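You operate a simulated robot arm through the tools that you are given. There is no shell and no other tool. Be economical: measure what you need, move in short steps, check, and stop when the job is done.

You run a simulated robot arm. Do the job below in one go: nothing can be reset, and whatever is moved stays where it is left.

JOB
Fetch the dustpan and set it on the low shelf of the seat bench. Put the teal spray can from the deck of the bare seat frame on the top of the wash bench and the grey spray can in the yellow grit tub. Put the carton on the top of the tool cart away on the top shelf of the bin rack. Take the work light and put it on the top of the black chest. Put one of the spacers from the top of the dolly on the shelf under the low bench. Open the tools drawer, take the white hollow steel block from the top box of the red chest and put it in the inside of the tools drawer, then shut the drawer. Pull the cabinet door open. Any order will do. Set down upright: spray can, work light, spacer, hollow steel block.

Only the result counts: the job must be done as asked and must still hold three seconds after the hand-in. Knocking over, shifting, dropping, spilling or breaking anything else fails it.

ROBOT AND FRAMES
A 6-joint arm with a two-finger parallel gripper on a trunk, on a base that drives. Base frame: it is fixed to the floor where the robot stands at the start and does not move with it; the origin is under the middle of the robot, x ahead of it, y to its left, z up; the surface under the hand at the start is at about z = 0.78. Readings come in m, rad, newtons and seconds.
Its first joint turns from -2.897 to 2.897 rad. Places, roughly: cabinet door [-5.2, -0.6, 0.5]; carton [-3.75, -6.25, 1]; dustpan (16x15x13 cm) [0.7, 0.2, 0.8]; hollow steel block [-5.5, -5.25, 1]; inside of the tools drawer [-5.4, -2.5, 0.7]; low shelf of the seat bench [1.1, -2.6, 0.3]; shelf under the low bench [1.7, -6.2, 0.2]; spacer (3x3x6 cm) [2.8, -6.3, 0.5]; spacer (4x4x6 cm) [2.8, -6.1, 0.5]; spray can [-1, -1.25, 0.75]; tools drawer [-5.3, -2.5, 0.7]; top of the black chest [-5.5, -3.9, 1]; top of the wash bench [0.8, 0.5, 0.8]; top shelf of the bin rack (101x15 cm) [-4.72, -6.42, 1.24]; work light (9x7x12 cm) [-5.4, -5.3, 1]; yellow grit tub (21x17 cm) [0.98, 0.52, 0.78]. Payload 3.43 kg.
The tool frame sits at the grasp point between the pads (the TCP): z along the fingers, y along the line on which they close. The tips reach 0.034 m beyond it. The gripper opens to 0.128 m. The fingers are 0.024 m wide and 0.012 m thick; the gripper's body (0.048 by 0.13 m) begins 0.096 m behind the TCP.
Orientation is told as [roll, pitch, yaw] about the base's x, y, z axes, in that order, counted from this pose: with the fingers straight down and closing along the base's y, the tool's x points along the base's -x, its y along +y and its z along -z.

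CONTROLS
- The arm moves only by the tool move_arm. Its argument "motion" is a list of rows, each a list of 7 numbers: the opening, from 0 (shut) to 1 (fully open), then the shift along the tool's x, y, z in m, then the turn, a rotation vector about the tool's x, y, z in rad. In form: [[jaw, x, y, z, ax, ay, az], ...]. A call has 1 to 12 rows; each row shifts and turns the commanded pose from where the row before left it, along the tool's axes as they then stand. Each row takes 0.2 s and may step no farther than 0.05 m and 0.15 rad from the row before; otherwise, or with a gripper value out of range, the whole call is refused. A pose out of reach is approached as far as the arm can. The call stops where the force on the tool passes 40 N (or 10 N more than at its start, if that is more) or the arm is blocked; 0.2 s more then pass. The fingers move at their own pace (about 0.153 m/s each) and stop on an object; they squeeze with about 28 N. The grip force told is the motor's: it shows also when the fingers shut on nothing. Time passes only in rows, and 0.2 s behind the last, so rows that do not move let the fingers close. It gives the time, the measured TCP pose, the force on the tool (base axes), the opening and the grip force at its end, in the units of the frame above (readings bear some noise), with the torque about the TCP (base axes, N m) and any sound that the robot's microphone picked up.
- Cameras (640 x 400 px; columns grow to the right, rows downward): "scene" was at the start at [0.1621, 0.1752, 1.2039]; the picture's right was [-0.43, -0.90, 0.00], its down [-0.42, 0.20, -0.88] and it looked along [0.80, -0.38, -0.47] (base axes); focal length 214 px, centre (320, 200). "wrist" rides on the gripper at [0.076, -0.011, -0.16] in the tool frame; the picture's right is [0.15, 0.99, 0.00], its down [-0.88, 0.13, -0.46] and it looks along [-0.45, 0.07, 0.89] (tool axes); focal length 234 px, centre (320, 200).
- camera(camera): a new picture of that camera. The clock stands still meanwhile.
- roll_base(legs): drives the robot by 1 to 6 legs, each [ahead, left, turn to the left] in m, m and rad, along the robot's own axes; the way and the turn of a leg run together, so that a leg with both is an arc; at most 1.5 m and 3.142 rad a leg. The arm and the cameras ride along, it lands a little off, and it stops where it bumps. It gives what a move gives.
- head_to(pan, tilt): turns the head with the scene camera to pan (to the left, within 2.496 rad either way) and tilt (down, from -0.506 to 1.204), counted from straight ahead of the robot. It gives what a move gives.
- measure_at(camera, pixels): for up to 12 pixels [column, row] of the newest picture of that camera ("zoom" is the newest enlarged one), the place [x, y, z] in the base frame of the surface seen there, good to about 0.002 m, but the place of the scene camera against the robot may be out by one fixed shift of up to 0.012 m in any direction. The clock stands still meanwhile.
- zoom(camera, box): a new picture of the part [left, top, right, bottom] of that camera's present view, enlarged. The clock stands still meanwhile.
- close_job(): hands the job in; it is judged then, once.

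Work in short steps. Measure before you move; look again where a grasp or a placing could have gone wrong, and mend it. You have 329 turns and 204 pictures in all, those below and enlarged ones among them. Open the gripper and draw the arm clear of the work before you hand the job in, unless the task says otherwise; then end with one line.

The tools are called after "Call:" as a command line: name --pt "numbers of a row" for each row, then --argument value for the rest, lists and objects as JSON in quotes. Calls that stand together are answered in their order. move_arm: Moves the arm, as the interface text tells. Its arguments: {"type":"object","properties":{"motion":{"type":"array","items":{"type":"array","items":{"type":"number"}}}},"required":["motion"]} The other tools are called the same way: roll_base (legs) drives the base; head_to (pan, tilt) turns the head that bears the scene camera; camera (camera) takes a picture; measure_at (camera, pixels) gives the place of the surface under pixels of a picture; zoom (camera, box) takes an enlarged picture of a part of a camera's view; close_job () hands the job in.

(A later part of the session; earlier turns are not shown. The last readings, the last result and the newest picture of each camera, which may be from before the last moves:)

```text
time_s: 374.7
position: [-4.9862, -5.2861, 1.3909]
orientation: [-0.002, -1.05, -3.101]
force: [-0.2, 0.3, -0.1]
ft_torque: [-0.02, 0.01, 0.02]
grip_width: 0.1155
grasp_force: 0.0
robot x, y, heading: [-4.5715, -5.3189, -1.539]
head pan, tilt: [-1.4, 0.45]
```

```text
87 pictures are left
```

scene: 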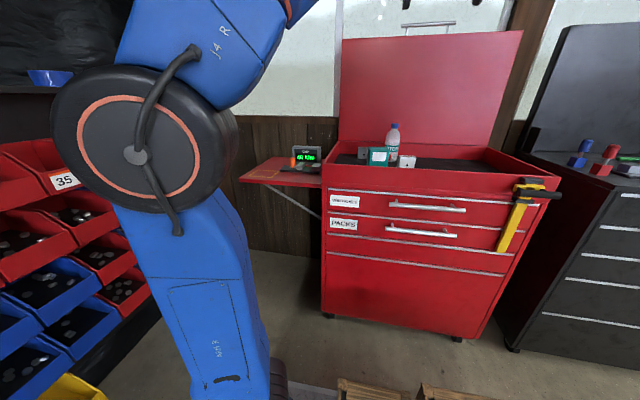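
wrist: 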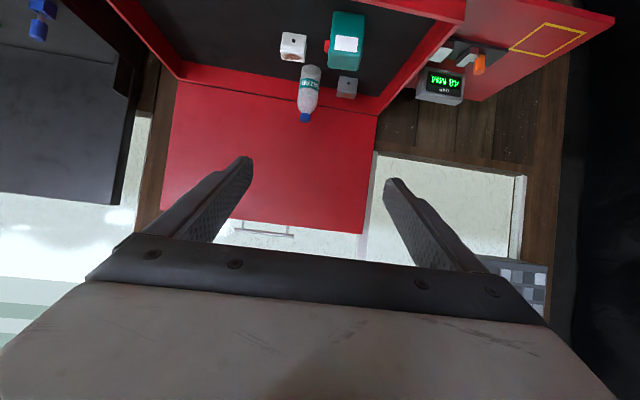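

Call:
zoom --camera "scene" --box '[310, 110, 470, 210]'

Call:
zoom --camera "wrist" --box '[250, 0, 410, 130]'

Call:
measure_at --camera "wrist" --pixels '[[293, 35], [293, 50], [282, 55], [304, 60], [347, 35], [345, 60], [347, 90], [307, 75], [240, 40], [340, 95], [300, 15], [450, 5]]'

```text
4.00 times, centred on (390, 160) of scene
```

zoom: 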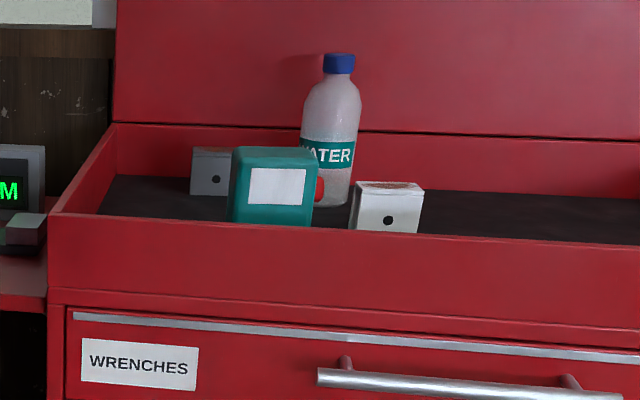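

```text
3.08 times, centred on (330, 65) of wrist
```

zoom: 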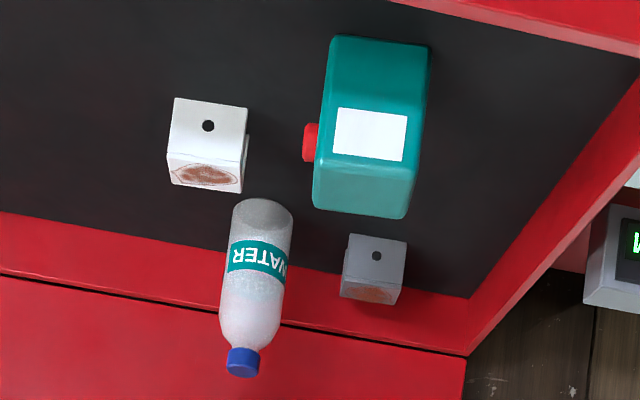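

```text
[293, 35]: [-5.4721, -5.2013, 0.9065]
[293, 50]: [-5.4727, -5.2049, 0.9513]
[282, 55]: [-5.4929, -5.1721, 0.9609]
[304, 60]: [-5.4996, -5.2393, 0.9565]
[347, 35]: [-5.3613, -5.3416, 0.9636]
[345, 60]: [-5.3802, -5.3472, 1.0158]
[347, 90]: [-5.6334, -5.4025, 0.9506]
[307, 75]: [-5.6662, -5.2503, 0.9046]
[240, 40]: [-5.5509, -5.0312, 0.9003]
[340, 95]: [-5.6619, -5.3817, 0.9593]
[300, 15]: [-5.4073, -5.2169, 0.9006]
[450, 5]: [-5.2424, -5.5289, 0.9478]
```

The white block is at (−5.49,−5.205); the work light (teal, white panel) at about (−5.39,−5.34), top ≈1.02; tray floor 0.90, rim 0.95. I go for the light first: back to 45° and approach to a pre-grasp.

Call:
move_arm --pt "0.9 0 0 0 0 0.1325 0" --pt "0.9 0 0 0 0 0.1325 0" --pt "0.9 0.001 0.0055 0.042 0 0 0" --pt "0.9 0.001 0.0055 0.042 0 0 0" --pt "0.9 0.001 0.0055 0.042 0 0 0" --pt "0.9 0.001 0.0055 0.042 0 0 0" --pt "0.9 0.001 0.0055 0.042 0 0 0" --pt "0.9 0.001 0.0055 0.042 0 0 0" --pt "0.9 0.001 0.0055 0.042 0 0 0"

Call:
camera --camera "wrist"

```text
time_s: 376.7
position: [-5.1856, -5.3303, 1.1778]
orientation: [-0.006, -0.789, -3.102]
force: [0.2, -0.9, -0.3]
ft_torque: [-0.01, -0.02, -0.02]
grip_width: 0.1152
grasp_force: 0.2
robot x, y, heading: [-4.5691, -5.317, -1.54]
head pan, tilt: [-1.4, 0.45]
```

```text
84 pictures are left
```

wrist: 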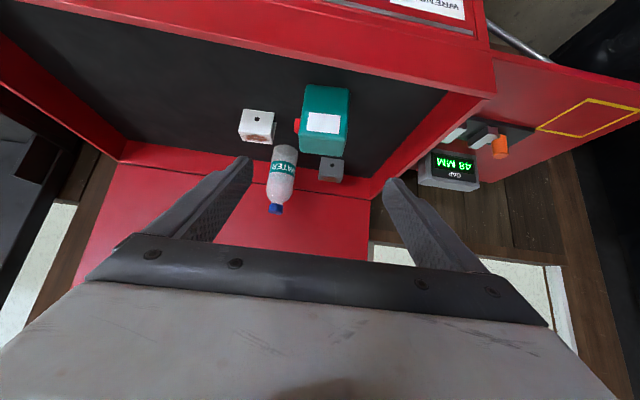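

Call:
zoom --camera "wrist" --box '[230, 70, 390, 220]'

Call:
measure_at --camera "wrist" --pixels '[[307, 95], [347, 95], [303, 125], [347, 128], [325, 100], [325, 140], [303, 150], [343, 154], [298, 125], [325, 151], [270, 175], [256, 135]]'

```text
2.67 times, centred on (310, 145) of wrist
```

zoom: 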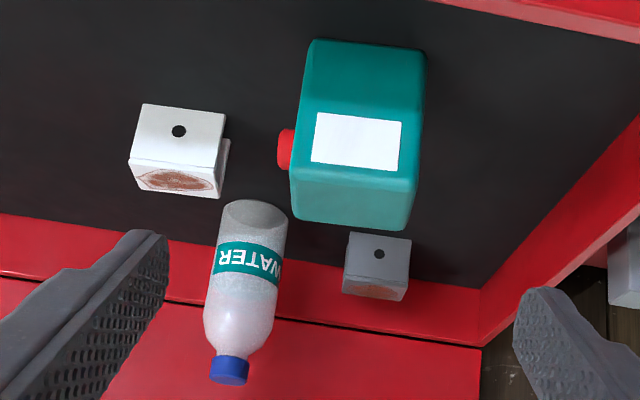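

```text
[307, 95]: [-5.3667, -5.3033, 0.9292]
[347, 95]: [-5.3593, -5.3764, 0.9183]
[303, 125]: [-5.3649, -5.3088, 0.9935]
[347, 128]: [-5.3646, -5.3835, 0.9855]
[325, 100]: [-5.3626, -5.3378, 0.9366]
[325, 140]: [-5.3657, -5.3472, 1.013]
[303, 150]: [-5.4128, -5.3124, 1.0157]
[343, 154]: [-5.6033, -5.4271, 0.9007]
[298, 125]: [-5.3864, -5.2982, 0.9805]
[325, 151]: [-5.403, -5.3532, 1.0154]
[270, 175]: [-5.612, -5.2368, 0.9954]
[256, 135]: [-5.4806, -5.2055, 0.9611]
```

The light has a red button on its +y side, so I'd rather grip it front-to-back (7 cm, along x) with a vertical tool. I draw back, bring the base 0.25 m closer, then turn the tool vertical.

Call:
move_arm --pt "0.9 0.03 0 -0.03 0 0 0" --pt "0.9 0.03 0 -0.03 0 0 0" --pt "0.9 0.03 0 -0.03 0 0 0" --pt "0.9 0.03 0 -0.03 0 0 0" --pt "0.9 0.03 0 -0.03 0 0 0"

Call:
roll_base --legs '[[0, 0, -0.03], [0, -0.25, 0]]'

Call:
move_arm --pt "0.9 0 0 0 0 0.131 0" --pt "0.9 0 0 0 0 0.131 0" --pt "0.9 0 0 0 0 0.131 0" --pt "0.9 0 0 0 0 0.131 0" --pt "0.9 0 0 0 0 0.131 0" --pt "0.9 0 0 0 0 0.131 0"

```text
time_s: 377.9
position: [-4.9766, -5.3229, 1.1787]
orientation: [-0.001, -0.785, -3.103]
force: [0.2, 0.8, 0.0]
ft_torque: [-0.04, -0.01, 0.03]
grip_width: 0.1153
grasp_force: 0.0
robot x, y, heading: [-4.5696, -5.314, -1.543]
head pan, tilt: [-1.4, 0.45]
```

```text
time_s: 380.1
position: [-5.2269, -5.3064, 1.1804]
orientation: [-0.004, -0.785, -3.139]
force: [0.3, -0.8, 0.7]
ft_torque: [0.01, 0.0, 0.01]
grip_width: 0.115
grasp_force: 0.1
robot x, y, heading: [-4.8209, -5.3146, -1.578]
head pan, tilt: [-1.4, 0.45]
```

```text
time_s: 381.5
position: [-5.2256, -5.307, 1.1742]
orientation: [-0.006, -0.003, 3.142]
force: [0.1, -1.2, 0.2]
ft_torque: [0.05, 0.02, 0.02]
grip_width: 0.1152
grasp_force: 0.0
out of reach, approached as far as the arm can: row 6
robot x, y, heading: [-4.818, -5.3156, -1.58]
head pan, tilt: [-1.4, 0.45]
```

Now I turn the tool 90° about the vertical so it closes along x.

Call:
move_arm --pt "0.9 0 0 0.02 0 0 0.1428" --pt "0.9 0 0 0.02 0 0 0.1428" --pt "0.9 0 0 0 0 0 0.1428" --pt "0.9 0 0 0 0 0 0.1428" --pt "0.9 0 0 0 0 0 0.1428" --pt "0.9 0 0 0 0 0 0.1428" --pt "0.9 0 0 0 0 0 0.1428" --pt "0.9 0 0 0 0 0 0.1428" --pt "0.9 0 0 0 0 0 0.1428" --pt "0.9 0 0 0 0 0 0.1428" --pt "0.9 0 0 0 0 0 0.1428"

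Call:
camera --camera "wrist"

```text
time_s: 383.9
position: [-5.2261, -5.3066, 1.1342]
orientation: [0.0, -0.002, 1.569]
force: [-0.1, -0.1, 0.6]
ft_torque: [-0.02, -0.03, 0.0]
grip_width: 0.1152
grasp_force: 0.0
robot x, y, heading: [-4.8196, -5.315, -1.578]
head pan, tilt: [-1.4, 0.45]
```

```text
82 pictures are left
```

wrist: 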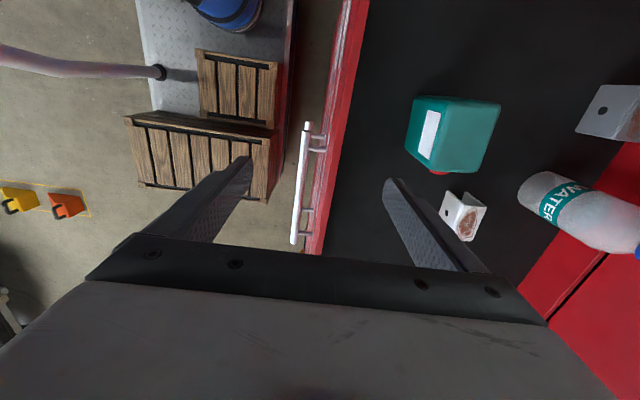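

I move over the light's centre (−5.397,−5.345) and check from above.

Call:
move_arm --pt "0.9 0.0095 0.043 0 0 0 0" --pt "0.9 0.0095 0.043 0 0 0 0" --pt "0.9 0.0095 0.043 0 0 0 0" --pt "0.9 0.0095 0.042 0 0 0 0" --pt "0.9 0 0 0.02 0 0 0"

Call:
camera --camera "wrist"

```text
time_s: 385.1
position: [-5.3968, -5.3412, 1.113]
orientation: [0.0, -0.002, 1.571]
force: [0.7, 0.2, -0.3]
ft_torque: [0.02, 0.02, 0.02]
grip_width: 0.1154
grasp_force: 0.2
robot x, y, heading: [-4.8196, -5.3171, -1.574]
head pan, tilt: [-1.4, 0.45]
```

```text
81 pictures are left
```

wrist: 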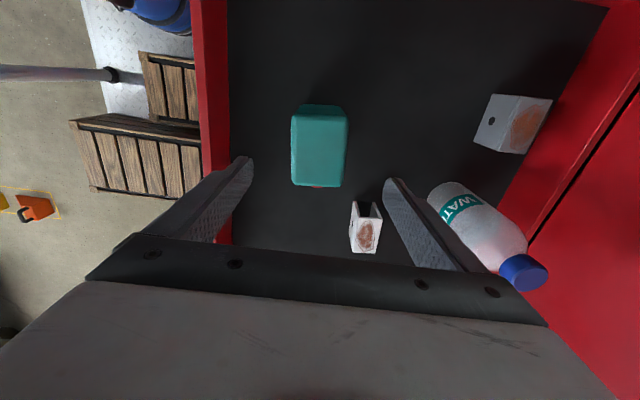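

I measure the light's top corners to fine-tune.

Call:
measure_at --camera "wrist" --pixels '[[293, 120], [346, 122], [293, 183], [344, 184], [320, 150], [440, 190], [455, 215], [520, 270], [365, 235]]'

```text
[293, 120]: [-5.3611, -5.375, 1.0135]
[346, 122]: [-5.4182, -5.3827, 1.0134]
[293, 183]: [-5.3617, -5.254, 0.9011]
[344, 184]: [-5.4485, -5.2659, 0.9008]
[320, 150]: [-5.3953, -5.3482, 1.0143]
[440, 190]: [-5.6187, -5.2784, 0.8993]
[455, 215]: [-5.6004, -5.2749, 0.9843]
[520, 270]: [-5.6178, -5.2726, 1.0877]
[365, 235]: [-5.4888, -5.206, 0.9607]
```

Centred in x; 6 mm off in y. I correct and descend to z≈0.965, then close.

Call:
move_arm --pt "0.9 0.006 0 0.03 0 0 0" --pt "0.9 0 0 0.04 0 0 0" --pt "0.9 0 0 0.04 0 0 0" --pt "0.9 0 0 0.038 0 0 0" --pt "0.9 0 0 0 0 0 0"

Call:
move_arm --pt "0 0 0 0 0 0 0" --pt "0 0 0 0 0 0 0" --pt "0 0 0 0 0 0 0" --pt "0 0 0 -0.02 0 0 0" --pt "0 0 0 -0.03 0 0 0" --pt "0 0 0 0 0 0 0"

Call:
camera --camera "wrist"

```text
time_s: 386.3
position: [-5.3951, -5.3505, 0.9655]
orientation: [-0.001, -0.002, 1.572]
force: [0.5, 0.4, 0.3]
ft_torque: [0.01, 0.0, 0.0]
grip_width: 0.1152
grasp_force: 0.1
robot x, y, heading: [-4.819, -5.3162, -1.576]
head pan, tilt: [-1.4, 0.45]
```

```text
time_s: 387.7
position: [-5.3946, -5.3501, 1.0158]
orientation: [0.0, -0.001, 1.569]
force: [-0.5, -0.4, -2.7]
ft_torque: [-0.07, -0.01, 0.01]
grip_width: 0.066
grasp_force: 28.1
robot x, y, heading: [-4.8181, -5.3161, -1.578]
head pan, tilt: [-1.4, 0.45]
```

```text
80 pictures are left
```

wrist: 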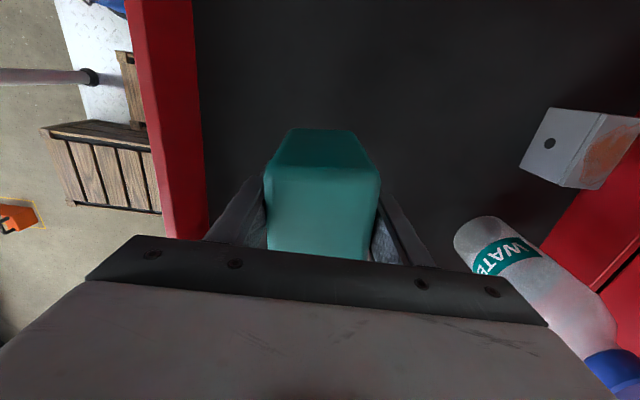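

Held upright (0.066 m). I raise to z≈1.13, move the base off the chest, and go north to the black chest.

Call:
move_arm --pt "0 0 0 -0.04 0 0 0" --pt "0 0 -0.01 -0.04 0 0 0" --pt "0 0 -0.03 -0.03 0 0 0" --pt "0 0 -0.04 0 0 0 0" --pt "0 0 -0.04 0 0 0 0" --pt "0 0 0 0 0 0 0"

Call:
roll_base --legs '[[0, 0.3, 0], [-1.4, 0, 0]]'

Call:
head_to --pan -1.5 --tilt 0.45

Call:
camera --camera "scene"

```text
time_s: 389.1
position: [-5.2765, -5.3516, 1.1291]
orientation: [0.0, -0.002, 1.57]
force: [-0.3, -0.2, -2.5]
ft_torque: [-0.03, -0.03, 0.0]
grip_width: 0.0665
grasp_force: 27.8
robot x, y, heading: [-4.8212, -5.3154, -1.577]
head pan, tilt: [-1.4, 0.45]
```

```text
time_s: 397.6
position: [-4.9437, -3.9532, 1.1283]
orientation: [0.0, -0.002, 1.53]
force: [-0.2, 0.5, -2.1]
ft_torque: [-0.01, 0.01, 0.02]
grip_width: 0.0663
grasp_force: 27.6
robot x, y, heading: [-4.4834, -3.9388, -1.619]
head pan, tilt: [-1.4, 0.45]
```

```text
time_s: 398.3
position: [-4.9428, -3.9537, 1.1279]
orientation: [0.001, -0.001, 1.529]
force: [0.8, 0.0, -2.7]
ft_torque: [0.0, 0.03, -0.01]
grip_width: 0.0661
grasp_force: 28.0
robot x, y, heading: [-4.484, -3.9411, -1.621]
head pan, tilt: [-1.499, 0.45]
```

```text
79 pictures are left
```

scene: 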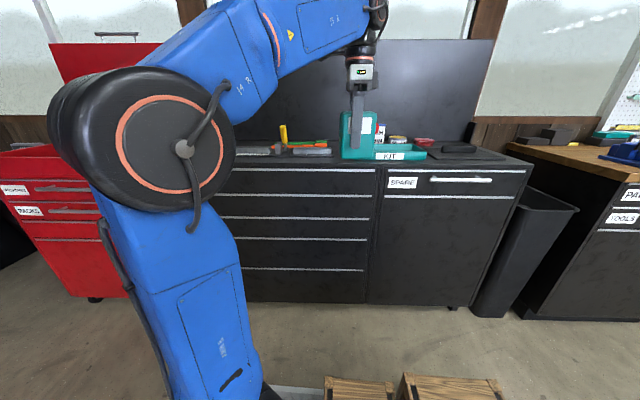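

I zoom on the black chest's top to find a free spot.

Call:
zoom --camera "scene" --box '[220, 100, 540, 220]'

Call:
camera --camera "wrist"

```text
2.00 times, centred on (380, 160) of scene
```

zoom: 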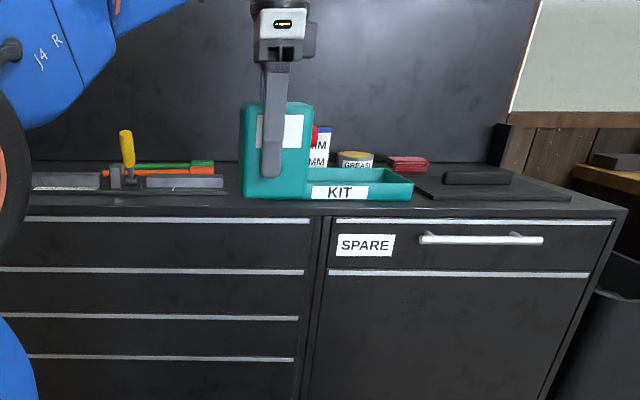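

```text
77 pictures are left
```

wrist: 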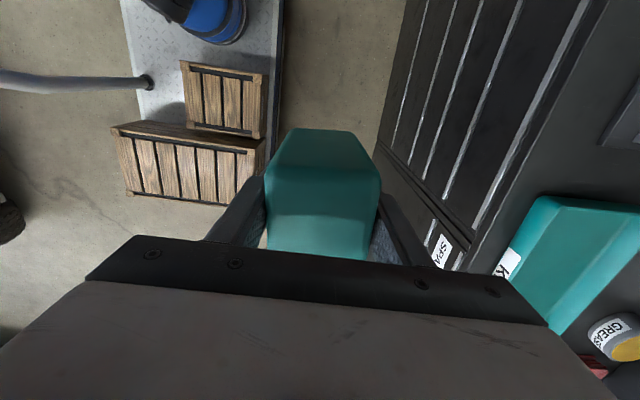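

Call:
measure_at --camera "zoom" --pixels '[[232, 192], [225, 182], [310, 196], [412, 196], [220, 165], [150, 200], [230, 205], [425, 195], [570, 198], [240, 165], [40, 190], [600, 207]]'

Call:
measure_at --camera "wrist" --pixels '[[540, 200], [500, 275], [555, 330], [520, 215], [600, 145], [610, 120], [560, 100], [470, 250], [590, 50]]'

```text
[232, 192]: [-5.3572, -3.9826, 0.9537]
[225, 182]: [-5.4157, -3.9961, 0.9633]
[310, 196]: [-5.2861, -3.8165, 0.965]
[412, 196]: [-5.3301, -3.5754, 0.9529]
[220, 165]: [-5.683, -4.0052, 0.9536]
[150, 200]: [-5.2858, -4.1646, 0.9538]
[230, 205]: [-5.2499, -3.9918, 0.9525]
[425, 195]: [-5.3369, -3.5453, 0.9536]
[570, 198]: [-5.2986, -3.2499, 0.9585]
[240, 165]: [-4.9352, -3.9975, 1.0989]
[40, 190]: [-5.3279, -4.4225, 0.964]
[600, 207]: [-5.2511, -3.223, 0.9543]
```

```text
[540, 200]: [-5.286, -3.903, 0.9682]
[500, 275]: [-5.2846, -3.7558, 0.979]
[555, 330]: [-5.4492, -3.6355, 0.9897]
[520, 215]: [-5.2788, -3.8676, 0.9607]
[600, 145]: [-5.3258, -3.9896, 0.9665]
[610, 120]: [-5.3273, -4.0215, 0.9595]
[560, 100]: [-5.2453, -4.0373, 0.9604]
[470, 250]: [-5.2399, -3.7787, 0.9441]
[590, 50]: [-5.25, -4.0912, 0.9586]
```

Chest top z 0.954, front edge x −5.24; KIT tray spans y −3.91…−3.575. I extend the arm 0.2 m for an overhead look.

Call:
move_arm --pt "0 0 0.04 0 0 0 0" --pt "0 0 0.04 0 0 0 0" --pt "0 0 0.04 0 0 0 0" --pt "0 0 0.04 0 0 0 0" --pt "0 0 0.03 0 0 0 0"

Call:
camera --camera "wrist"

```text
time_s: 399.5
position: [-5.1344, -3.9443, 1.1312]
orientation: [-0.001, -0.002, 1.528]
force: [1.2, -0.1, -1.9]
ft_torque: [0.0, 0.06, 0.0]
grip_width: 0.0659
grasp_force: 28.1
robot x, y, heading: [-4.4864, -3.9361, -1.619]
head pan, tilt: [-1.499, 0.45]
```

```text
76 pictures are left
```

wrist: 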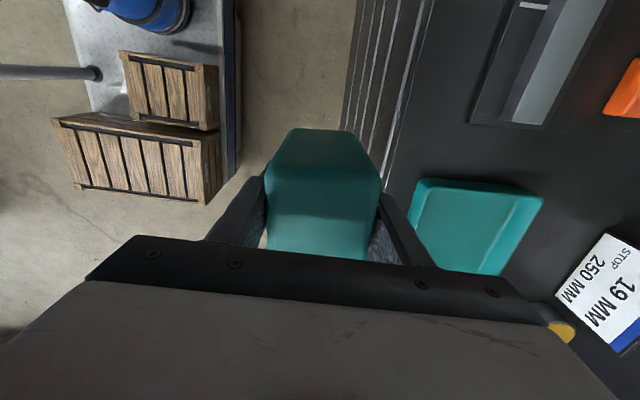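

Call:
measure_at --camera "wrist" --pixels '[[472, 125], [545, 128], [420, 180], [540, 195], [410, 150], [430, 60], [520, 10], [480, 60], [600, 110], [570, 190], [608, 237], [395, 170]]'

```text
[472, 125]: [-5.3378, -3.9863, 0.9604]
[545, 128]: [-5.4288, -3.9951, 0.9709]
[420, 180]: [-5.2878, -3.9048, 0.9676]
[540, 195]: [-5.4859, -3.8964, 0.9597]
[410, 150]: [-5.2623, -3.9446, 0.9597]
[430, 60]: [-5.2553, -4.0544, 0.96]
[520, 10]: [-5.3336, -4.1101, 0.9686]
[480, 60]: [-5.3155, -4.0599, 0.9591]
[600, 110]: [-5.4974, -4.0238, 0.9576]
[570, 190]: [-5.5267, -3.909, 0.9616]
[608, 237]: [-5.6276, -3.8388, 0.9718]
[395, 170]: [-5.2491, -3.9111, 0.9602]
```

Best free spot is (−5.29,−3.965), in front of the tool holder and beside the tray. I strafe the base 0.156 m toward the chest to bring the light over it and check.

Call:
roll_base --legs '[[0, -0.157, 0.04]]'

Call:
camera --camera "wrist"

```text
time_s: 400.9
position: [-5.2898, -3.966, 1.1287]
orientation: [0.001, -0.002, 1.571]
force: [-0.6, -0.4, -2.8]
ft_torque: [0.01, 0.01, -0.01]
grip_width: 0.0658
grasp_force: 27.9
robot x, y, heading: [-4.6433, -3.933, -1.577]
head pan, tilt: [-1.499, 0.45]
```

```text
75 pictures are left
```

wrist: 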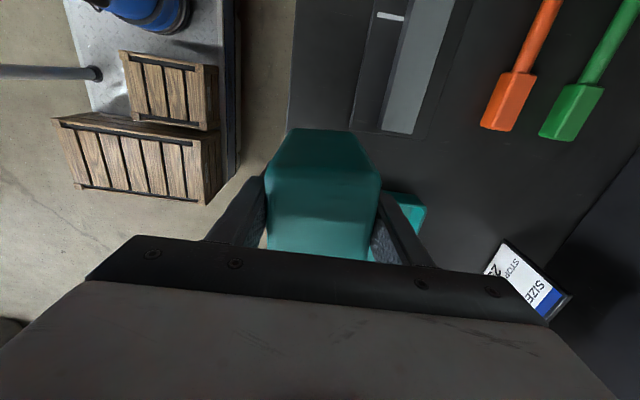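

Call:
measure_at --camera "wrist" --pixels '[[355, 122], [382, 130], [290, 128], [372, 130], [420, 210], [300, 60], [290, 150]]'

Call:
move_arm --pt "0 0.006 0 0.03 0 0 0" --pt "0 0 0 0.03 0 0 0" --pt "0 0 0 0.025 0 0 0" --pt "0 0 0 0.01 0 0 0" --pt "0 0 0 0 0 0 0"

Call:
camera --camera "wrist"

```text
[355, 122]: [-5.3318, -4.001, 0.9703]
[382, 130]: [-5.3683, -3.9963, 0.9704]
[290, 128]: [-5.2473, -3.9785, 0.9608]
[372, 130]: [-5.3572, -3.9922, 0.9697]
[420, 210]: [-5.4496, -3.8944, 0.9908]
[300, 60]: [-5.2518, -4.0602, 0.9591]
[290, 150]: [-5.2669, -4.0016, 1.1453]
```

```text
time_s: 402.1
position: [-5.2917, -3.9746, 1.0341]
orientation: [0.001, -0.001, 1.572]
force: [-0.7, 0.4, -2.4]
ft_torque: [-0.03, -0.03, -0.01]
grip_width: 0.0655
grasp_force: 28.4
robot x, y, heading: [-4.6452, -3.9329, -1.58]
head pan, tilt: [-1.499, 0.45]
```

```text
74 pictures are left
```

wrist: 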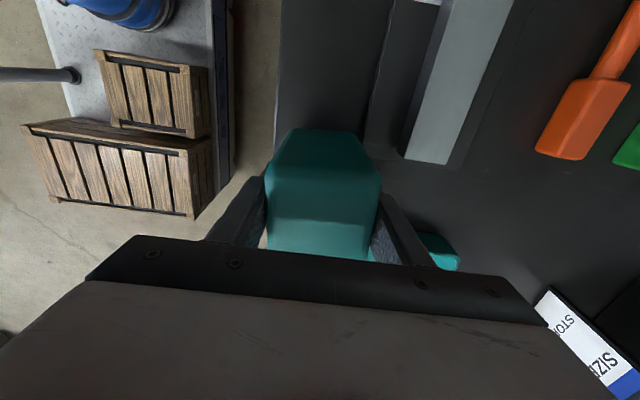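

Chest top by this view is ≈0.96; contact expected near TCP 1.025. I lower in 2–3 mm steps.

Call:
move_arm --pt "0 0 0 0.005 0 0 0" --pt "0 0 0 0 0 0 0"

Call:
move_arm --pt "0 0 0 0.0025 0 0 0" --pt "0 0 0 0 0 0 0"

Call:
move_arm --pt "0 0 0 0.002 0 0 0" --pt "0 0 0 0 0 0 0"

```text
time_s: 402.7
position: [-5.2908, -3.9745, 1.0286]
orientation: [0.0, -0.002, 1.57]
force: [0.7, -1.0, -3.0]
ft_torque: [-0.01, -0.03, 0.01]
grip_width: 0.066
grasp_force: 28.2
robot x, y, heading: [-4.6454, -3.9313, -1.577]
head pan, tilt: [-1.499, 0.45]
```

```text
time_s: 403.3
position: [-5.2909, -3.9742, 1.0264]
orientation: [0.002, -0.003, 1.57]
force: [0.1, 0.1, -2.5]
ft_torque: [-0.05, 0.01, 0.03]
grip_width: 0.066
grasp_force: 27.7
robot x, y, heading: [-4.6425, -3.9311, -1.58]
head pan, tilt: [-1.499, 0.45]
```

```text
time_s: 403.9
position: [-5.2921, -3.9728, 1.0253]
orientation: [0.002, -0.004, 1.571]
force: [-4.0, 2.4, 14.3]
ft_torque: [-0.05, -0.26, 0.09]
grip_width: 0.0658
grasp_force: 28.4
robot x, y, heading: [-4.6429, -3.9321, -1.581]
head pan, tilt: [-1.499, 0.45]
```

Contact. I open modestly and rise straight up.

Call:
move_arm --pt "0.6 0 0 0 0 0 0" --pt "0.65 0 0 0 0 0 0" --pt "0.65 0 0 0 0 0 0" --pt "0.65 0 0 -0.03 0 0 0" --pt "0.65 0 0 -0.04 0 0 0" --pt "0.65 0 0 -0.04 0 0 0"

Call:
camera --camera "wrist"

Call:
zoom --camera "scene" --box '[220, 60, 540, 220]'

```text
time_s: 405.3
position: [-5.2931, -3.9742, 1.1332]
orientation: [-0.001, -0.002, 1.57]
force: [-0.1, -0.3, 0.7]
ft_torque: [0.03, 0.01, 0.03]
grip_width: 0.0833
grasp_force: 0.0
robot x, y, heading: [-4.641, -3.9343, -1.576]
head pan, tilt: [-1.499, 0.45]
```

```text
73 pictures are left
```

wrist: 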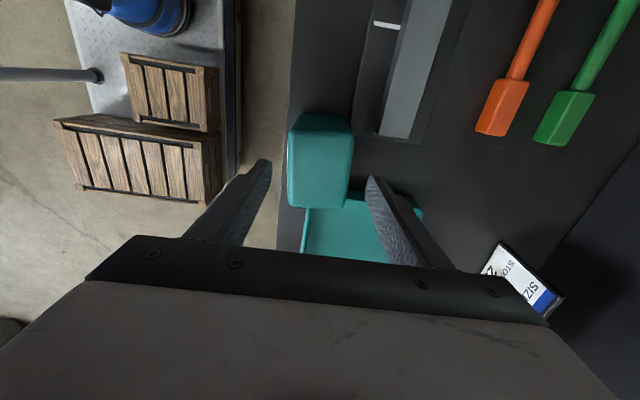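

```text
2.00 times, centred on (380, 140) of scene
```

zoom: 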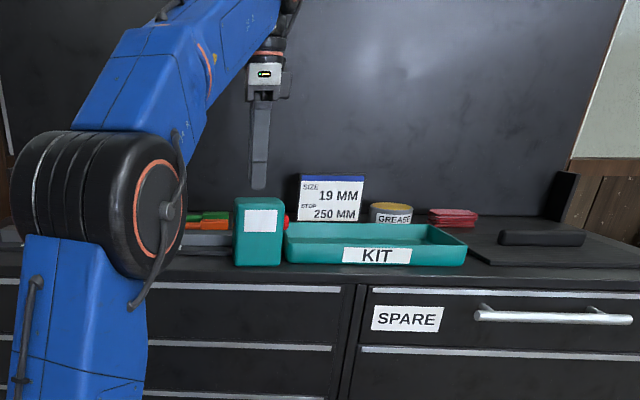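

The work light stands upright on the black chest. Next the tools drawer: I back off and go north to y≈−2.55.

Call:
roll_base --legs '[[0, 0.3, 0], [-1.35, 0, 0]]'

Call:
head_to --pan -1.5 --tilt 0.55

Call:
camera --camera "scene"

```text
time_s: 413.7
position: [-4.9864, -2.6147, 1.1331]
orientation: [0.001, -0.001, 1.571]
force: [0.2, 0.2, 0.0]
ft_torque: [-0.01, 0.02, -0.03]
grip_width: 0.0832
grasp_force: 0.0
robot x, y, heading: [-4.3391, -2.5743, -1.575]
head pan, tilt: [-1.499, 0.45]
```

```text
time_s: 414.4
position: [-4.9868, -2.6148, 1.133]
orientation: [0.0, -0.003, 1.574]
force: [0.6, -0.3, -0.8]
ft_torque: [0.02, -0.03, -0.04]
grip_width: 0.0831
grasp_force: 0.1
robot x, y, heading: [-4.337, -2.5741, -1.574]
head pan, tilt: [-1.499, 0.55]
```

```text
71 pictures are left
```

scene: 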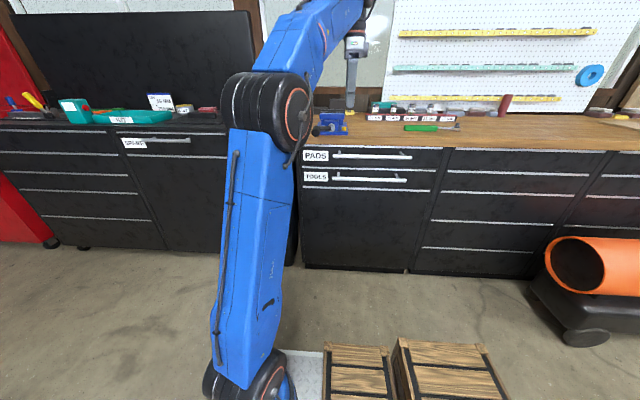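

Call:
zoom --camera "scene" --box '[290, 130, 450, 210]'

Call:
measure_at --camera "zoom" --pixels '[[175, 190], [320, 195], [465, 200], [175, 200], [180, 98], [330, 103], [480, 105], [60, 160], [570, 200], [100, 190], [320, 170], [560, 240]]'

```text
4.00 times, centred on (370, 170) of scene
```

zoom: 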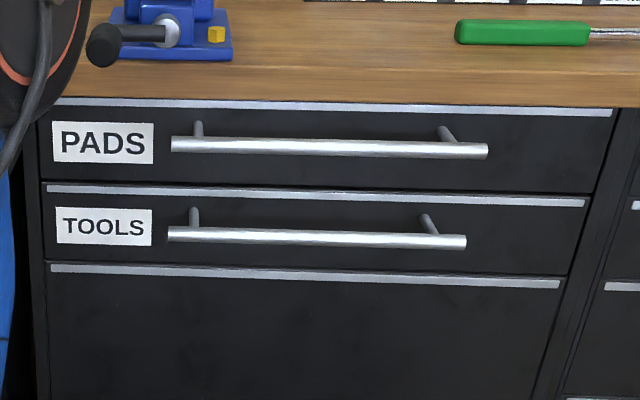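

```text
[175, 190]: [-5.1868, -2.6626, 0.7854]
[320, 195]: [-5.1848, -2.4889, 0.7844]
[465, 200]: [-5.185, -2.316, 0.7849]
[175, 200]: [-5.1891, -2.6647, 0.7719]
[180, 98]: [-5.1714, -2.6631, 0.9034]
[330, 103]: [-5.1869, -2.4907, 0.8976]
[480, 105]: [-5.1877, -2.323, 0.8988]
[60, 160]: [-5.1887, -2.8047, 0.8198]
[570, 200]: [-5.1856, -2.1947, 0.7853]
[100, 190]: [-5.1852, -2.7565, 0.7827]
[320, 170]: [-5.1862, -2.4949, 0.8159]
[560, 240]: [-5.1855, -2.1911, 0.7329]
```

Call:
measure_at --camera "zoom" --pixels '[[178, 233], [320, 238], [458, 242], [195, 217], [428, 222], [320, 253], [320, 200], [320, 145], [60, 190], [580, 203], [560, 284], [60, 268]]'

```text
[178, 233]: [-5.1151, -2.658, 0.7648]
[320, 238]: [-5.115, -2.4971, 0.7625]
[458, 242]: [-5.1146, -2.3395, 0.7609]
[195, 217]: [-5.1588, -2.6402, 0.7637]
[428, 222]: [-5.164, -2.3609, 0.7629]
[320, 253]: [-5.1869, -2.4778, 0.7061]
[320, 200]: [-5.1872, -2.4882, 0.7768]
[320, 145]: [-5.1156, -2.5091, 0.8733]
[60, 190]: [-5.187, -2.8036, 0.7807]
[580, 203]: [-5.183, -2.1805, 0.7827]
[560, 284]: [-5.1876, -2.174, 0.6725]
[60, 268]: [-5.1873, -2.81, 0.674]
```

The TOOLS handle is a horizontal bar at x≈−5.122, z 0.763, y −2.66…−2.34. I roll the tool to horizontal, pointing −x and closing vertically.

Call:
move_arm --pt "0.5 0 0 0.03 -0.1428 0 0" --pt "0.5 0 0 0 -0.1428 0 0" --pt "0.5 0 0 0 -0.1428 0 0" --pt "0.5 0 0 0 -0.1428 0 0" --pt "0.5 0 0 0 -0.1428 0 0" --pt "0.5 0 0 0 -0.1428 0 0" --pt "0.5 0 0 0 -0.1428 0 0" --pt "0.5 0 0 0 -0.1428 0 0" --pt "0.5 0 0 0 -0.1428 0 0" --pt "0.5 0 0 0 -0.1428 0 0" --pt "0.5 0 0 0 -0.1428 0 0"

Call:
camera --camera "wrist"

```text
time_s: 416.8
position: [-4.9864, -2.6154, 1.1016]
orientation: [1.57, -0.002, 1.571]
force: [-0.1, 0.1, 0.1]
ft_torque: [0.01, 0.0, -0.02]
grip_width: 0.0642
grasp_force: 0.1
robot x, y, heading: [-4.3349, -2.5736, -1.578]
head pan, tilt: [-1.499, 0.55]
```

```text
69 pictures are left
```

wrist: 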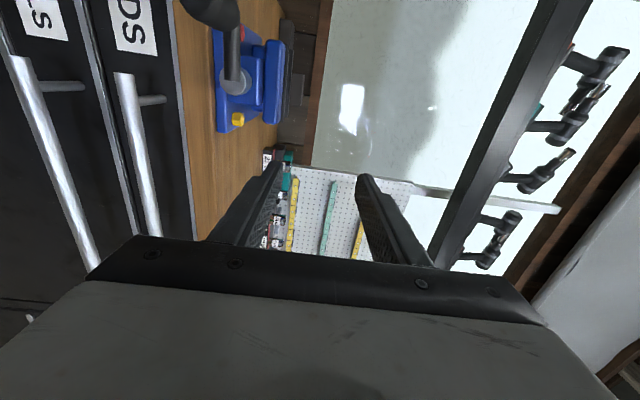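

Orientation is right. I lower to handle height z≈0.763 at y≈−2.50, still 13 cm short of it.

Call:
move_arm --pt "0.5 -0.0144 -0.0423 0 0 0 0" --pt "0.5 -0.0144 -0.0423 0 0 0 0" --pt "0.5 -0.0144 -0.0423 0 0 0 0" --pt "0.5 -0.0144 -0.0423 0 0 0 0" --pt "0.5 -0.0144 -0.0423 0 0 0 0" --pt "0.5 -0.0144 -0.0423 0 0 0 0" --pt "0.5 -0.0144 -0.0423 0 0 0 0" --pt "0.5 -0.0144 -0.0423 0 0 0 0" --pt "0.5 0 0 0 0 0 0"

Call:
camera --camera "wrist"

```text
time_s: 418.8
position: [-4.9849, -2.5032, 0.7671]
orientation: [1.571, -0.002, 1.571]
force: [-0.1, 0.3, 0.2]
ft_torque: [0.03, -0.01, 0.0]
grip_width: 0.0638
grasp_force: 0.0
robot x, y, heading: [-4.34, -2.5702, -1.574]
head pan, tilt: [-1.499, 0.55]
```

```text
68 pictures are left
```

wrist: 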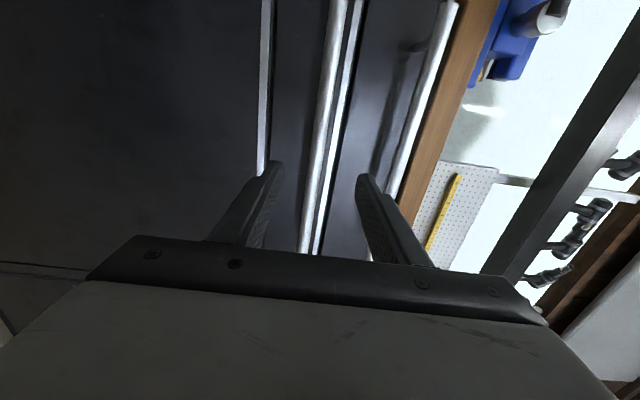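

Call:
measure_at --camera "wrist" --pixels '[[318, 150], [311, 190], [325, 110], [400, 130], [345, 120], [304, 240]]'

```text
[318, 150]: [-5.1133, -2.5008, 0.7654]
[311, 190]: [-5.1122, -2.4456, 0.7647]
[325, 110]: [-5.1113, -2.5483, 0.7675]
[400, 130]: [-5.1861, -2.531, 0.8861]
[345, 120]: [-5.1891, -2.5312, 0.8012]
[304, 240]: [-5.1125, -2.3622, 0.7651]
```

Bar at z 0.765. I advance 13.5 cm and close on it.

Call:
move_arm --pt "0.5 0 -0.002 0.045 0 0 0" --pt "0.5 0 0 0.045 0 0 0" --pt "0.5 0 0 0.045 0 0 0" --pt "0.5 0 0 0 0 0 0" --pt "0 0 0 0 0 0 0" --pt "0 0 0 0 0 0 0" --pt "0 0 0 0 0 0 0"

```text
time_s: 420.4
position: [-5.1243, -2.5001, 0.7627]
orientation: [1.569, -0.002, 1.572]
force: [-0.7, 0.0, -13.0]
ft_torque: [-0.19, 0.0, -0.13]
grip_width: 0.0177
grasp_force: 44.9
robot x, y, heading: [-4.3341, -2.5716, -1.577]
head pan, tilt: [-1.499, 0.55]
```

Gripped (18 mm). I pull gently 10 cm.

Call:
move_arm --pt "0 0 0 -0.015 0 0 0" --pt "0 0 0 -0.02 0 0 0" --pt "0 0 0 -0.025 0 0 0" --pt "0 0 0 -0.025 0 0 0" --pt "0 0 0 -0.025 0 0 0"

```text
time_s: 421.6
position: [-5.0107, -2.501, 0.7648]
orientation: [1.571, -0.004, 1.577]
force: [-1.3, -25.2, -3.9]
ft_torque: [-0.41, -0.01, -0.89]
grip_width: 0.0178
grasp_force: 44.9
robot x, y, heading: [-4.3396, -2.5766, -1.573]
head pan, tilt: [-1.499, 0.55]
```

The drawer moves (11 cm). There's some side force, so I ease 2 mm toward −y and continue pulling.

Call:
move_arm --pt "0 0.002 0 -0.02 0 0 0" --pt "0 0.001 0 -0.025 0 0 0" --pt "0 0 0 -0.025 0 0 0" --pt "0 0 0 -0.025 0 0 0" --pt "0 0 0 -0.025 0 0 0"

Call:
camera --camera "scene"

```text
time_s: 422.8
position: [-4.894, -2.5008, 0.7646]
orientation: [1.573, -0.004, 1.571]
force: [-2.1, 18.0, 16.8]
ft_torque: [-0.24, -0.1, -0.91]
grip_width: 0.0177
grasp_force: 44.8
robot x, y, heading: [-4.337, -2.5731, -1.572]
head pan, tilt: [-1.499, 0.55]
```

```text
67 pictures are left
```

scene: 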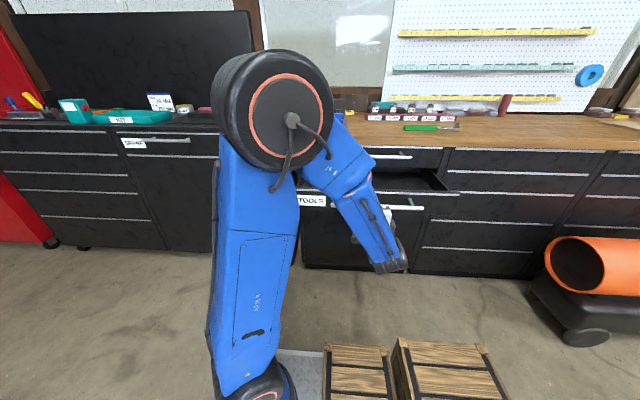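

Open 23 cm. I pull 9 cm more.

Call:
move_arm --pt "0 0 0 -0.02 0 0 0" --pt "0 0 0 -0.025 0 0 0" --pt "0 0 0 -0.025 0 0 0" --pt "0 0 0 -0.02 0 0 0" --pt "0 0 0 0 0 0 0"

```text
time_s: 423.3
position: [-4.8593, -2.5003, 0.7634]
orientation: [1.571, -0.004, 1.57]
force: [1.3, 3.0, 3.8]
ft_torque: [-0.37, -0.02, -0.93]
grip_width: 0.0178
grasp_force: 44.6
robot x, y, heading: [-4.3356, -2.5718, -1.579]
head pan, tilt: [-1.499, 0.55]
stopped in row 2: the force on the tool passed its limit at 41 N (the readings are from after the stop); the commanded pose is now the measured one
```

End stop reached at ≈0.26 m. I release, back off and raise.

Call:
move_arm --pt "0.5 0 0 0 0 0 0" --pt "0.5 0 0 0 0 0 0" --pt "0.5 0 0 -0.035 0 0 0" --pt "0.5 0 0 -0.035 0 0 0" --pt "0.5 0 0 -0.035 0 0 0" --pt "0.5 0 0.04 0 0 0 0" --pt "0.5 0 0.045 0 0 0 0" --pt "0.5 0 0.045 0 0 0 0" --pt "0.5 0 0.045 0 0 0 0" --pt "0.5 0 0.045 0 0 0 0" --pt "0.5 0 0.045 0 0 0 0" --pt "0.5 0 0.045 0 0 0 0"

Call:
camera --camera "scene"

```text
time_s: 425.9
position: [-4.7615, -2.4952, 1.0804]
orientation: [1.571, -0.002, 1.57]
force: [0.1, -0.3, 0.1]
ft_torque: [0.0, 0.01, -0.03]
grip_width: 0.0639
grasp_force: 0.1
out of reach, approached as far as the arm can: row 5
robot x, y, heading: [-4.3344, -2.5729, -1.575]
head pan, tilt: [-1.499, 0.55]
```

```text
66 pictures are left
```

scene: 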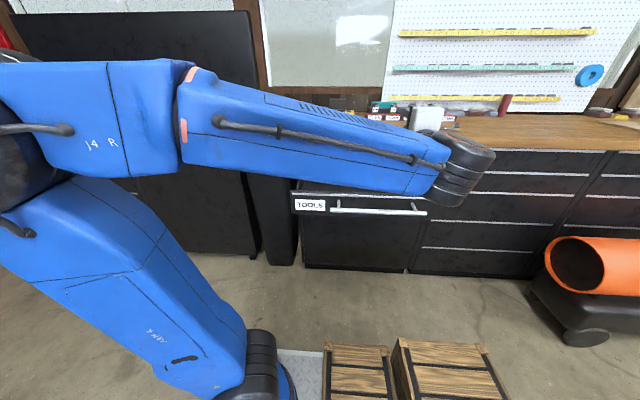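

The drawer stays open. Now the block: I return the tool to vertical and drive south to the red chest.

Call:
move_arm --pt "0.6 0 0 0 0.1428 0 0" --pt "0.6 0 0 0 0.1428 0 0" --pt "0.6 0 0 0 0.1428 0 0" --pt "0.6 0 0 0 0.1428 0 0" --pt "0.6 0 0 0 0.1428 0 0" --pt "0.6 0 0 0 0.1428 0 0" --pt "0.6 0 0 0 0.1428 0 0" --pt "0.6 0 0 0 0.1428 0 0" --pt "0.6 0 0 0 0.1428 0 0" --pt "0.6 0 0 0 0.1428 0 0" --pt "0.6 0 0 0 0.1428 0 0"

Call:
roll_base --legs '[[1.3, 0, 0], [1.35, 0, 0]]'

```text
time_s: 428.3
position: [-4.7621, -2.4964, 1.0783]
orientation: [0.0, -0.005, 1.568]
force: [0.2, -0.3, -0.2]
ft_torque: [0.05, 0.02, 0.01]
grip_width: 0.0767
grasp_force: 0.1
robot x, y, heading: [-4.3412, -2.5743, -1.569]
head pan, tilt: [-1.499, 0.55]
```

```text
time_s: 441.0
position: [-4.7817, -5.0899, 1.0769]
orientation: [0.003, -0.004, 1.539]
force: [-0.6, 0.2, 0.5]
ft_torque: [0.02, -0.02, 0.06]
grip_width: 0.0769
grasp_force: 0.1
robot x, y, heading: [-4.3623, -5.1764, -1.609]
head pan, tilt: [-1.499, 0.55]
```

I square up and strafe to the chest, then look from above at the block.

Call:
roll_base --legs '[[0.06, 0, 0.035], [0, -0.47, 0]]'

Call:
camera --camera "wrist"

```text
time_s: 444.4
position: [-5.2674, -5.1686, 1.0774]
orientation: [0.001, -0.005, 1.577]
force: [-0.5, -0.8, -1.0]
ft_torque: [-0.02, 0.0, -0.02]
grip_width: 0.0766
grasp_force: 0.1
robot x, y, heading: [-4.8476, -5.2443, -1.571]
head pan, tilt: [-1.499, 0.55]
```

```text
65 pictures are left
```

wrist: 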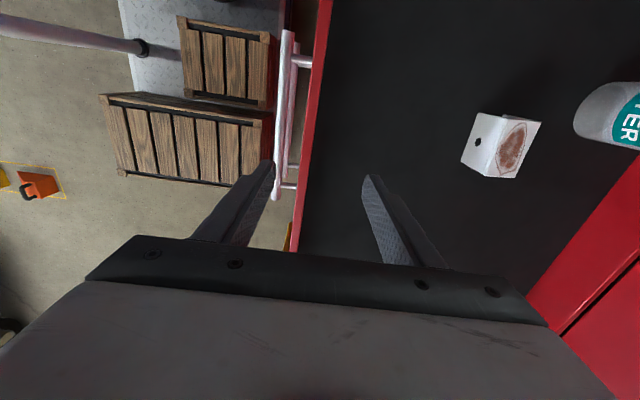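

I move over the block at (−5.49,−5.205).

Call:
move_arm --pt "0.6 0.006 0.037 0 0 0 0" --pt "0.6 0.006 0.037 0 0 0 0" --pt "0.6 0.006 0.037 0 0 0 0" --pt "0.6 0.006 0.037 0 0 0 0" --pt "0.6 0.006 0.037 0 0 0 0" --pt "0.6 0.006 0.037 0 0 0 0" --pt "0.6 0 0 0 0 0 0"

Call:
zoom --camera "wrist" --box '[220, 80, 420, 240]'

```text
time_s: 446.1
position: [-5.4885, -5.2067, 1.0767]
orientation: [0.002, -0.003, 1.576]
force: [0.3, -0.3, 0.8]
ft_torque: [0.02, 0.04, -0.01]
grip_width: 0.0771
grasp_force: 0.1
robot x, y, heading: [-4.8431, -5.2429, -1.57]
head pan, tilt: [-1.499, 0.55]
```

```text
2.50 times, centred on (320, 160) of wrist
```

zoom: 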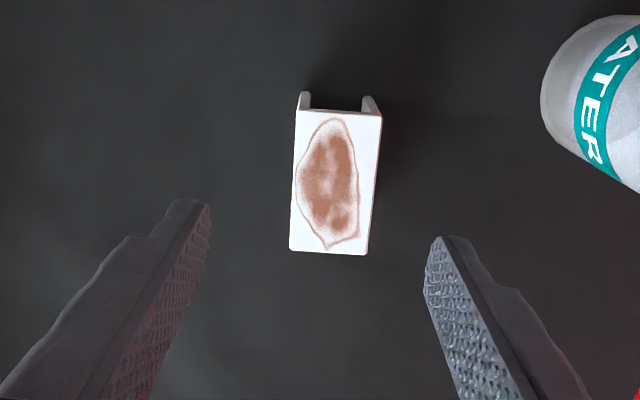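

Call:
measure_at --camera "zoom" --pixels '[[297, 115], [380, 118], [292, 248], [366, 252], [335, 180], [303, 95], [370, 98], [335, 100]]'

```text
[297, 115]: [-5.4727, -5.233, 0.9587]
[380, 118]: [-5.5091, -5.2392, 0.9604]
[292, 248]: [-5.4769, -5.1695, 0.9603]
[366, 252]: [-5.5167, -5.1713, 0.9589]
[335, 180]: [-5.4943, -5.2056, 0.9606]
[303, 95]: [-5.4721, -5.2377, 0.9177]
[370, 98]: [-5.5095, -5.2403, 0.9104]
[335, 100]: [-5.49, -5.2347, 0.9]
```

Block: x −5.473…−5.513, y −5.17…−5.237, top 0.96, turned ≈0.066 rad. I align, descend to z≈0.942 and close.

Call:
move_arm --pt "0.6 0 0.0045 0.02 0 0 -0.066" --pt "0.6 0 0 0.04 0 0 0" --pt "0.6 0 0 0.04 0 0 0" --pt "0.6 0 0 0.035 0 0 0" --pt "0.6 0 0 0 0 0 0" --pt "0 0 0 0 0 0 0" --pt "0 0 0 0 0 0 0" --pt "0 0 0 0 0 0 0"

Call:
move_arm --pt "0 0 0 -0.015 0 0 0" --pt "0 0 0 -0.03 0 0 0" --pt "0 0 0 -0.04 0 0 0" --pt "0 0 0 0 0 0 0"

Call:
camera --camera "wrist"

```text
time_s: 447.9
position: [-5.4955, -5.2009, 0.9418]
orientation: [0.0, -0.004, 1.643]
force: [-0.3, -0.4, -0.4]
ft_torque: [0.04, 0.0, -0.02]
grip_width: 0.0398
grasp_force: 27.9
robot x, y, heading: [-4.845, -5.2427, -1.571]
head pan, tilt: [-1.499, 0.55]
```

```text
time_s: 448.9
position: [-5.4933, -5.2049, 1.0257]
orientation: [0.0, -0.003, 1.642]
force: [0.5, -0.1, -3.4]
ft_torque: [0.0, -0.03, -0.01]
grip_width: 0.0395
grasp_force: 28.1
robot x, y, heading: [-4.843, -5.2426, -1.573]
head pan, tilt: [-1.499, 0.55]
```

```text
63 pictures are left
```

wrist: 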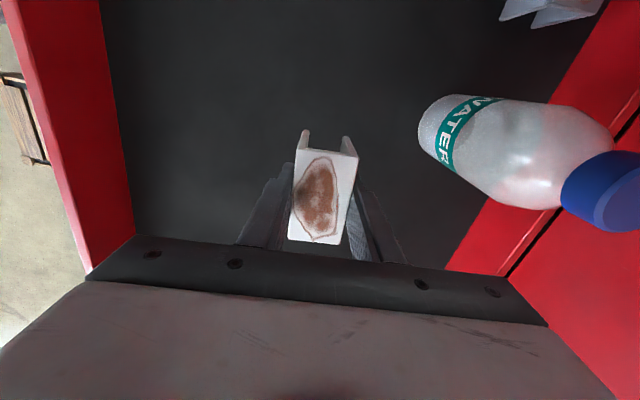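

Held upright. I lift, retract, and drive back north to the drawer.

Call:
move_arm --pt "0 0 0 -0.04 0 0 0" --pt "0 0 -0.01 -0.04 0 0 0" --pt "0 0 -0.04 0 0 0 0" --pt "0 0 -0.04 0 0 0 0" --pt "0 0 -0.04 0 0 0 0" --pt "0 0 -0.04 0 0 0 0" --pt "0 0 0 0 0 0 0"

Call:
roll_base --legs '[[0, 0.5, 0], [-1.35, 0, 0], [-1.34, 0, 0]]'

Call:
head_to --pan -1.3 --tilt 0.7

Call:
camera --camera "scene"

```text
time_s: 450.4
position: [-5.3213, -5.193, 1.1068]
orientation: [0.001, -0.005, 1.642]
force: [-0.1, 0.3, -2.0]
ft_torque: [0.01, 0.0, -0.03]
grip_width: 0.0398
grasp_force: 28.2
robot x, y, heading: [-4.8381, -5.2474, -1.569]
head pan, tilt: [-1.499, 0.55]
```

```text
time_s: 465.9
position: [-4.8848, -2.557, 1.1067]
orientation: [0.0, -0.004, 1.679]
force: [0.6, 0.2, -2.5]
ft_torque: [0.0, -0.01, -0.01]
grip_width: 0.0398
grasp_force: 28.0
robot x, y, heading: [-4.4018, -2.5884, -1.537]
head pan, tilt: [-1.499, 0.55]
```

```text
time_s: 466.6
position: [-4.8855, -2.5566, 1.1058]
orientation: [0.0, -0.003, 1.679]
force: [0.3, -0.2, -2.7]
ft_torque: [0.0, -0.03, 0.0]
grip_width: 0.04
grasp_force: 27.7
robot x, y, heading: [-4.4051, -2.5869, -1.536]
head pan, tilt: [-1.3, 0.7]
```

```text
62 pictures are left
```

scene: 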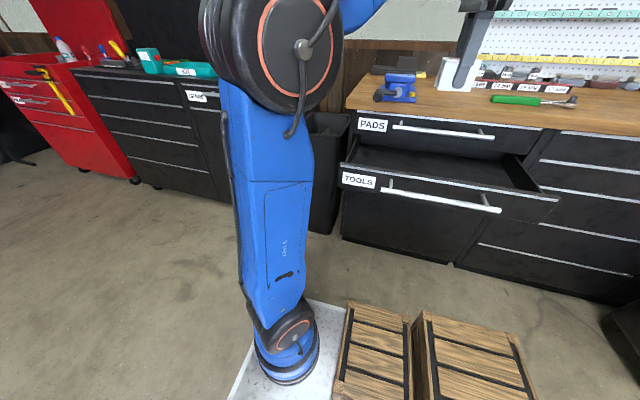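

I measure the drawer's inside.

Call:
zoom --camera "scene" --box '[330, 110, 580, 230]'

Call:
measure_at --camera "scene" --pixels '[[430, 165], [470, 170], [400, 163], [450, 182], [380, 170], [520, 185], [545, 193], [350, 158], [480, 160], [500, 175]]'

Call:
camera --camera "wrist"

```text
2.56 times, centred on (455, 170) of scene
```

zoom: 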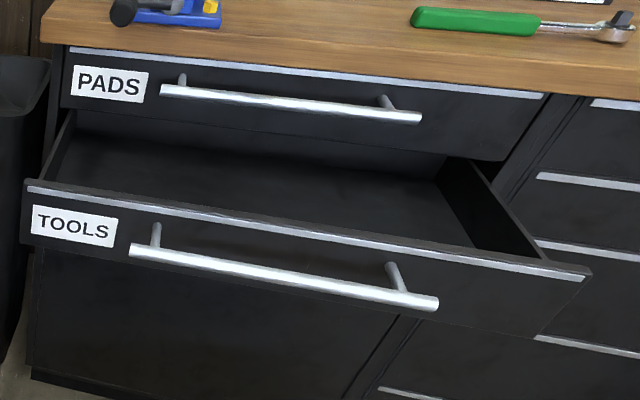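

```text
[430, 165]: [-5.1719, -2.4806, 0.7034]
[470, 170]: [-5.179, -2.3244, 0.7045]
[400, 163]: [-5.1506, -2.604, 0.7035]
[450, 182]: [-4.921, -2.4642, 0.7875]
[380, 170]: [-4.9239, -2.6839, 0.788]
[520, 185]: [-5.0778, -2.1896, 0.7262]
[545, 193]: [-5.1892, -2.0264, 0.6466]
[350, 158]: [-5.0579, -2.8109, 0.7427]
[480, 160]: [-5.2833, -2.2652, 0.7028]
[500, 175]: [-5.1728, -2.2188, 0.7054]
```

```text
60 pictures are left
```

wrist: 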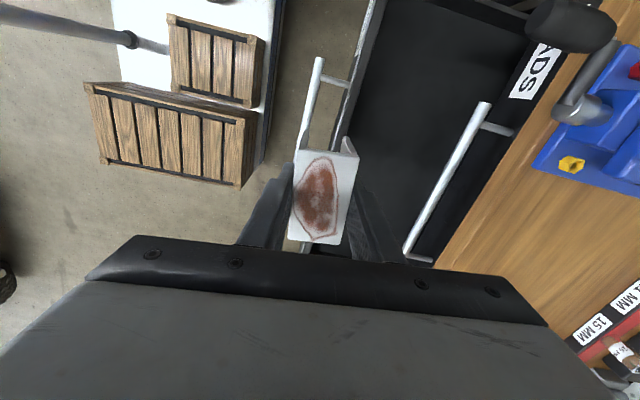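

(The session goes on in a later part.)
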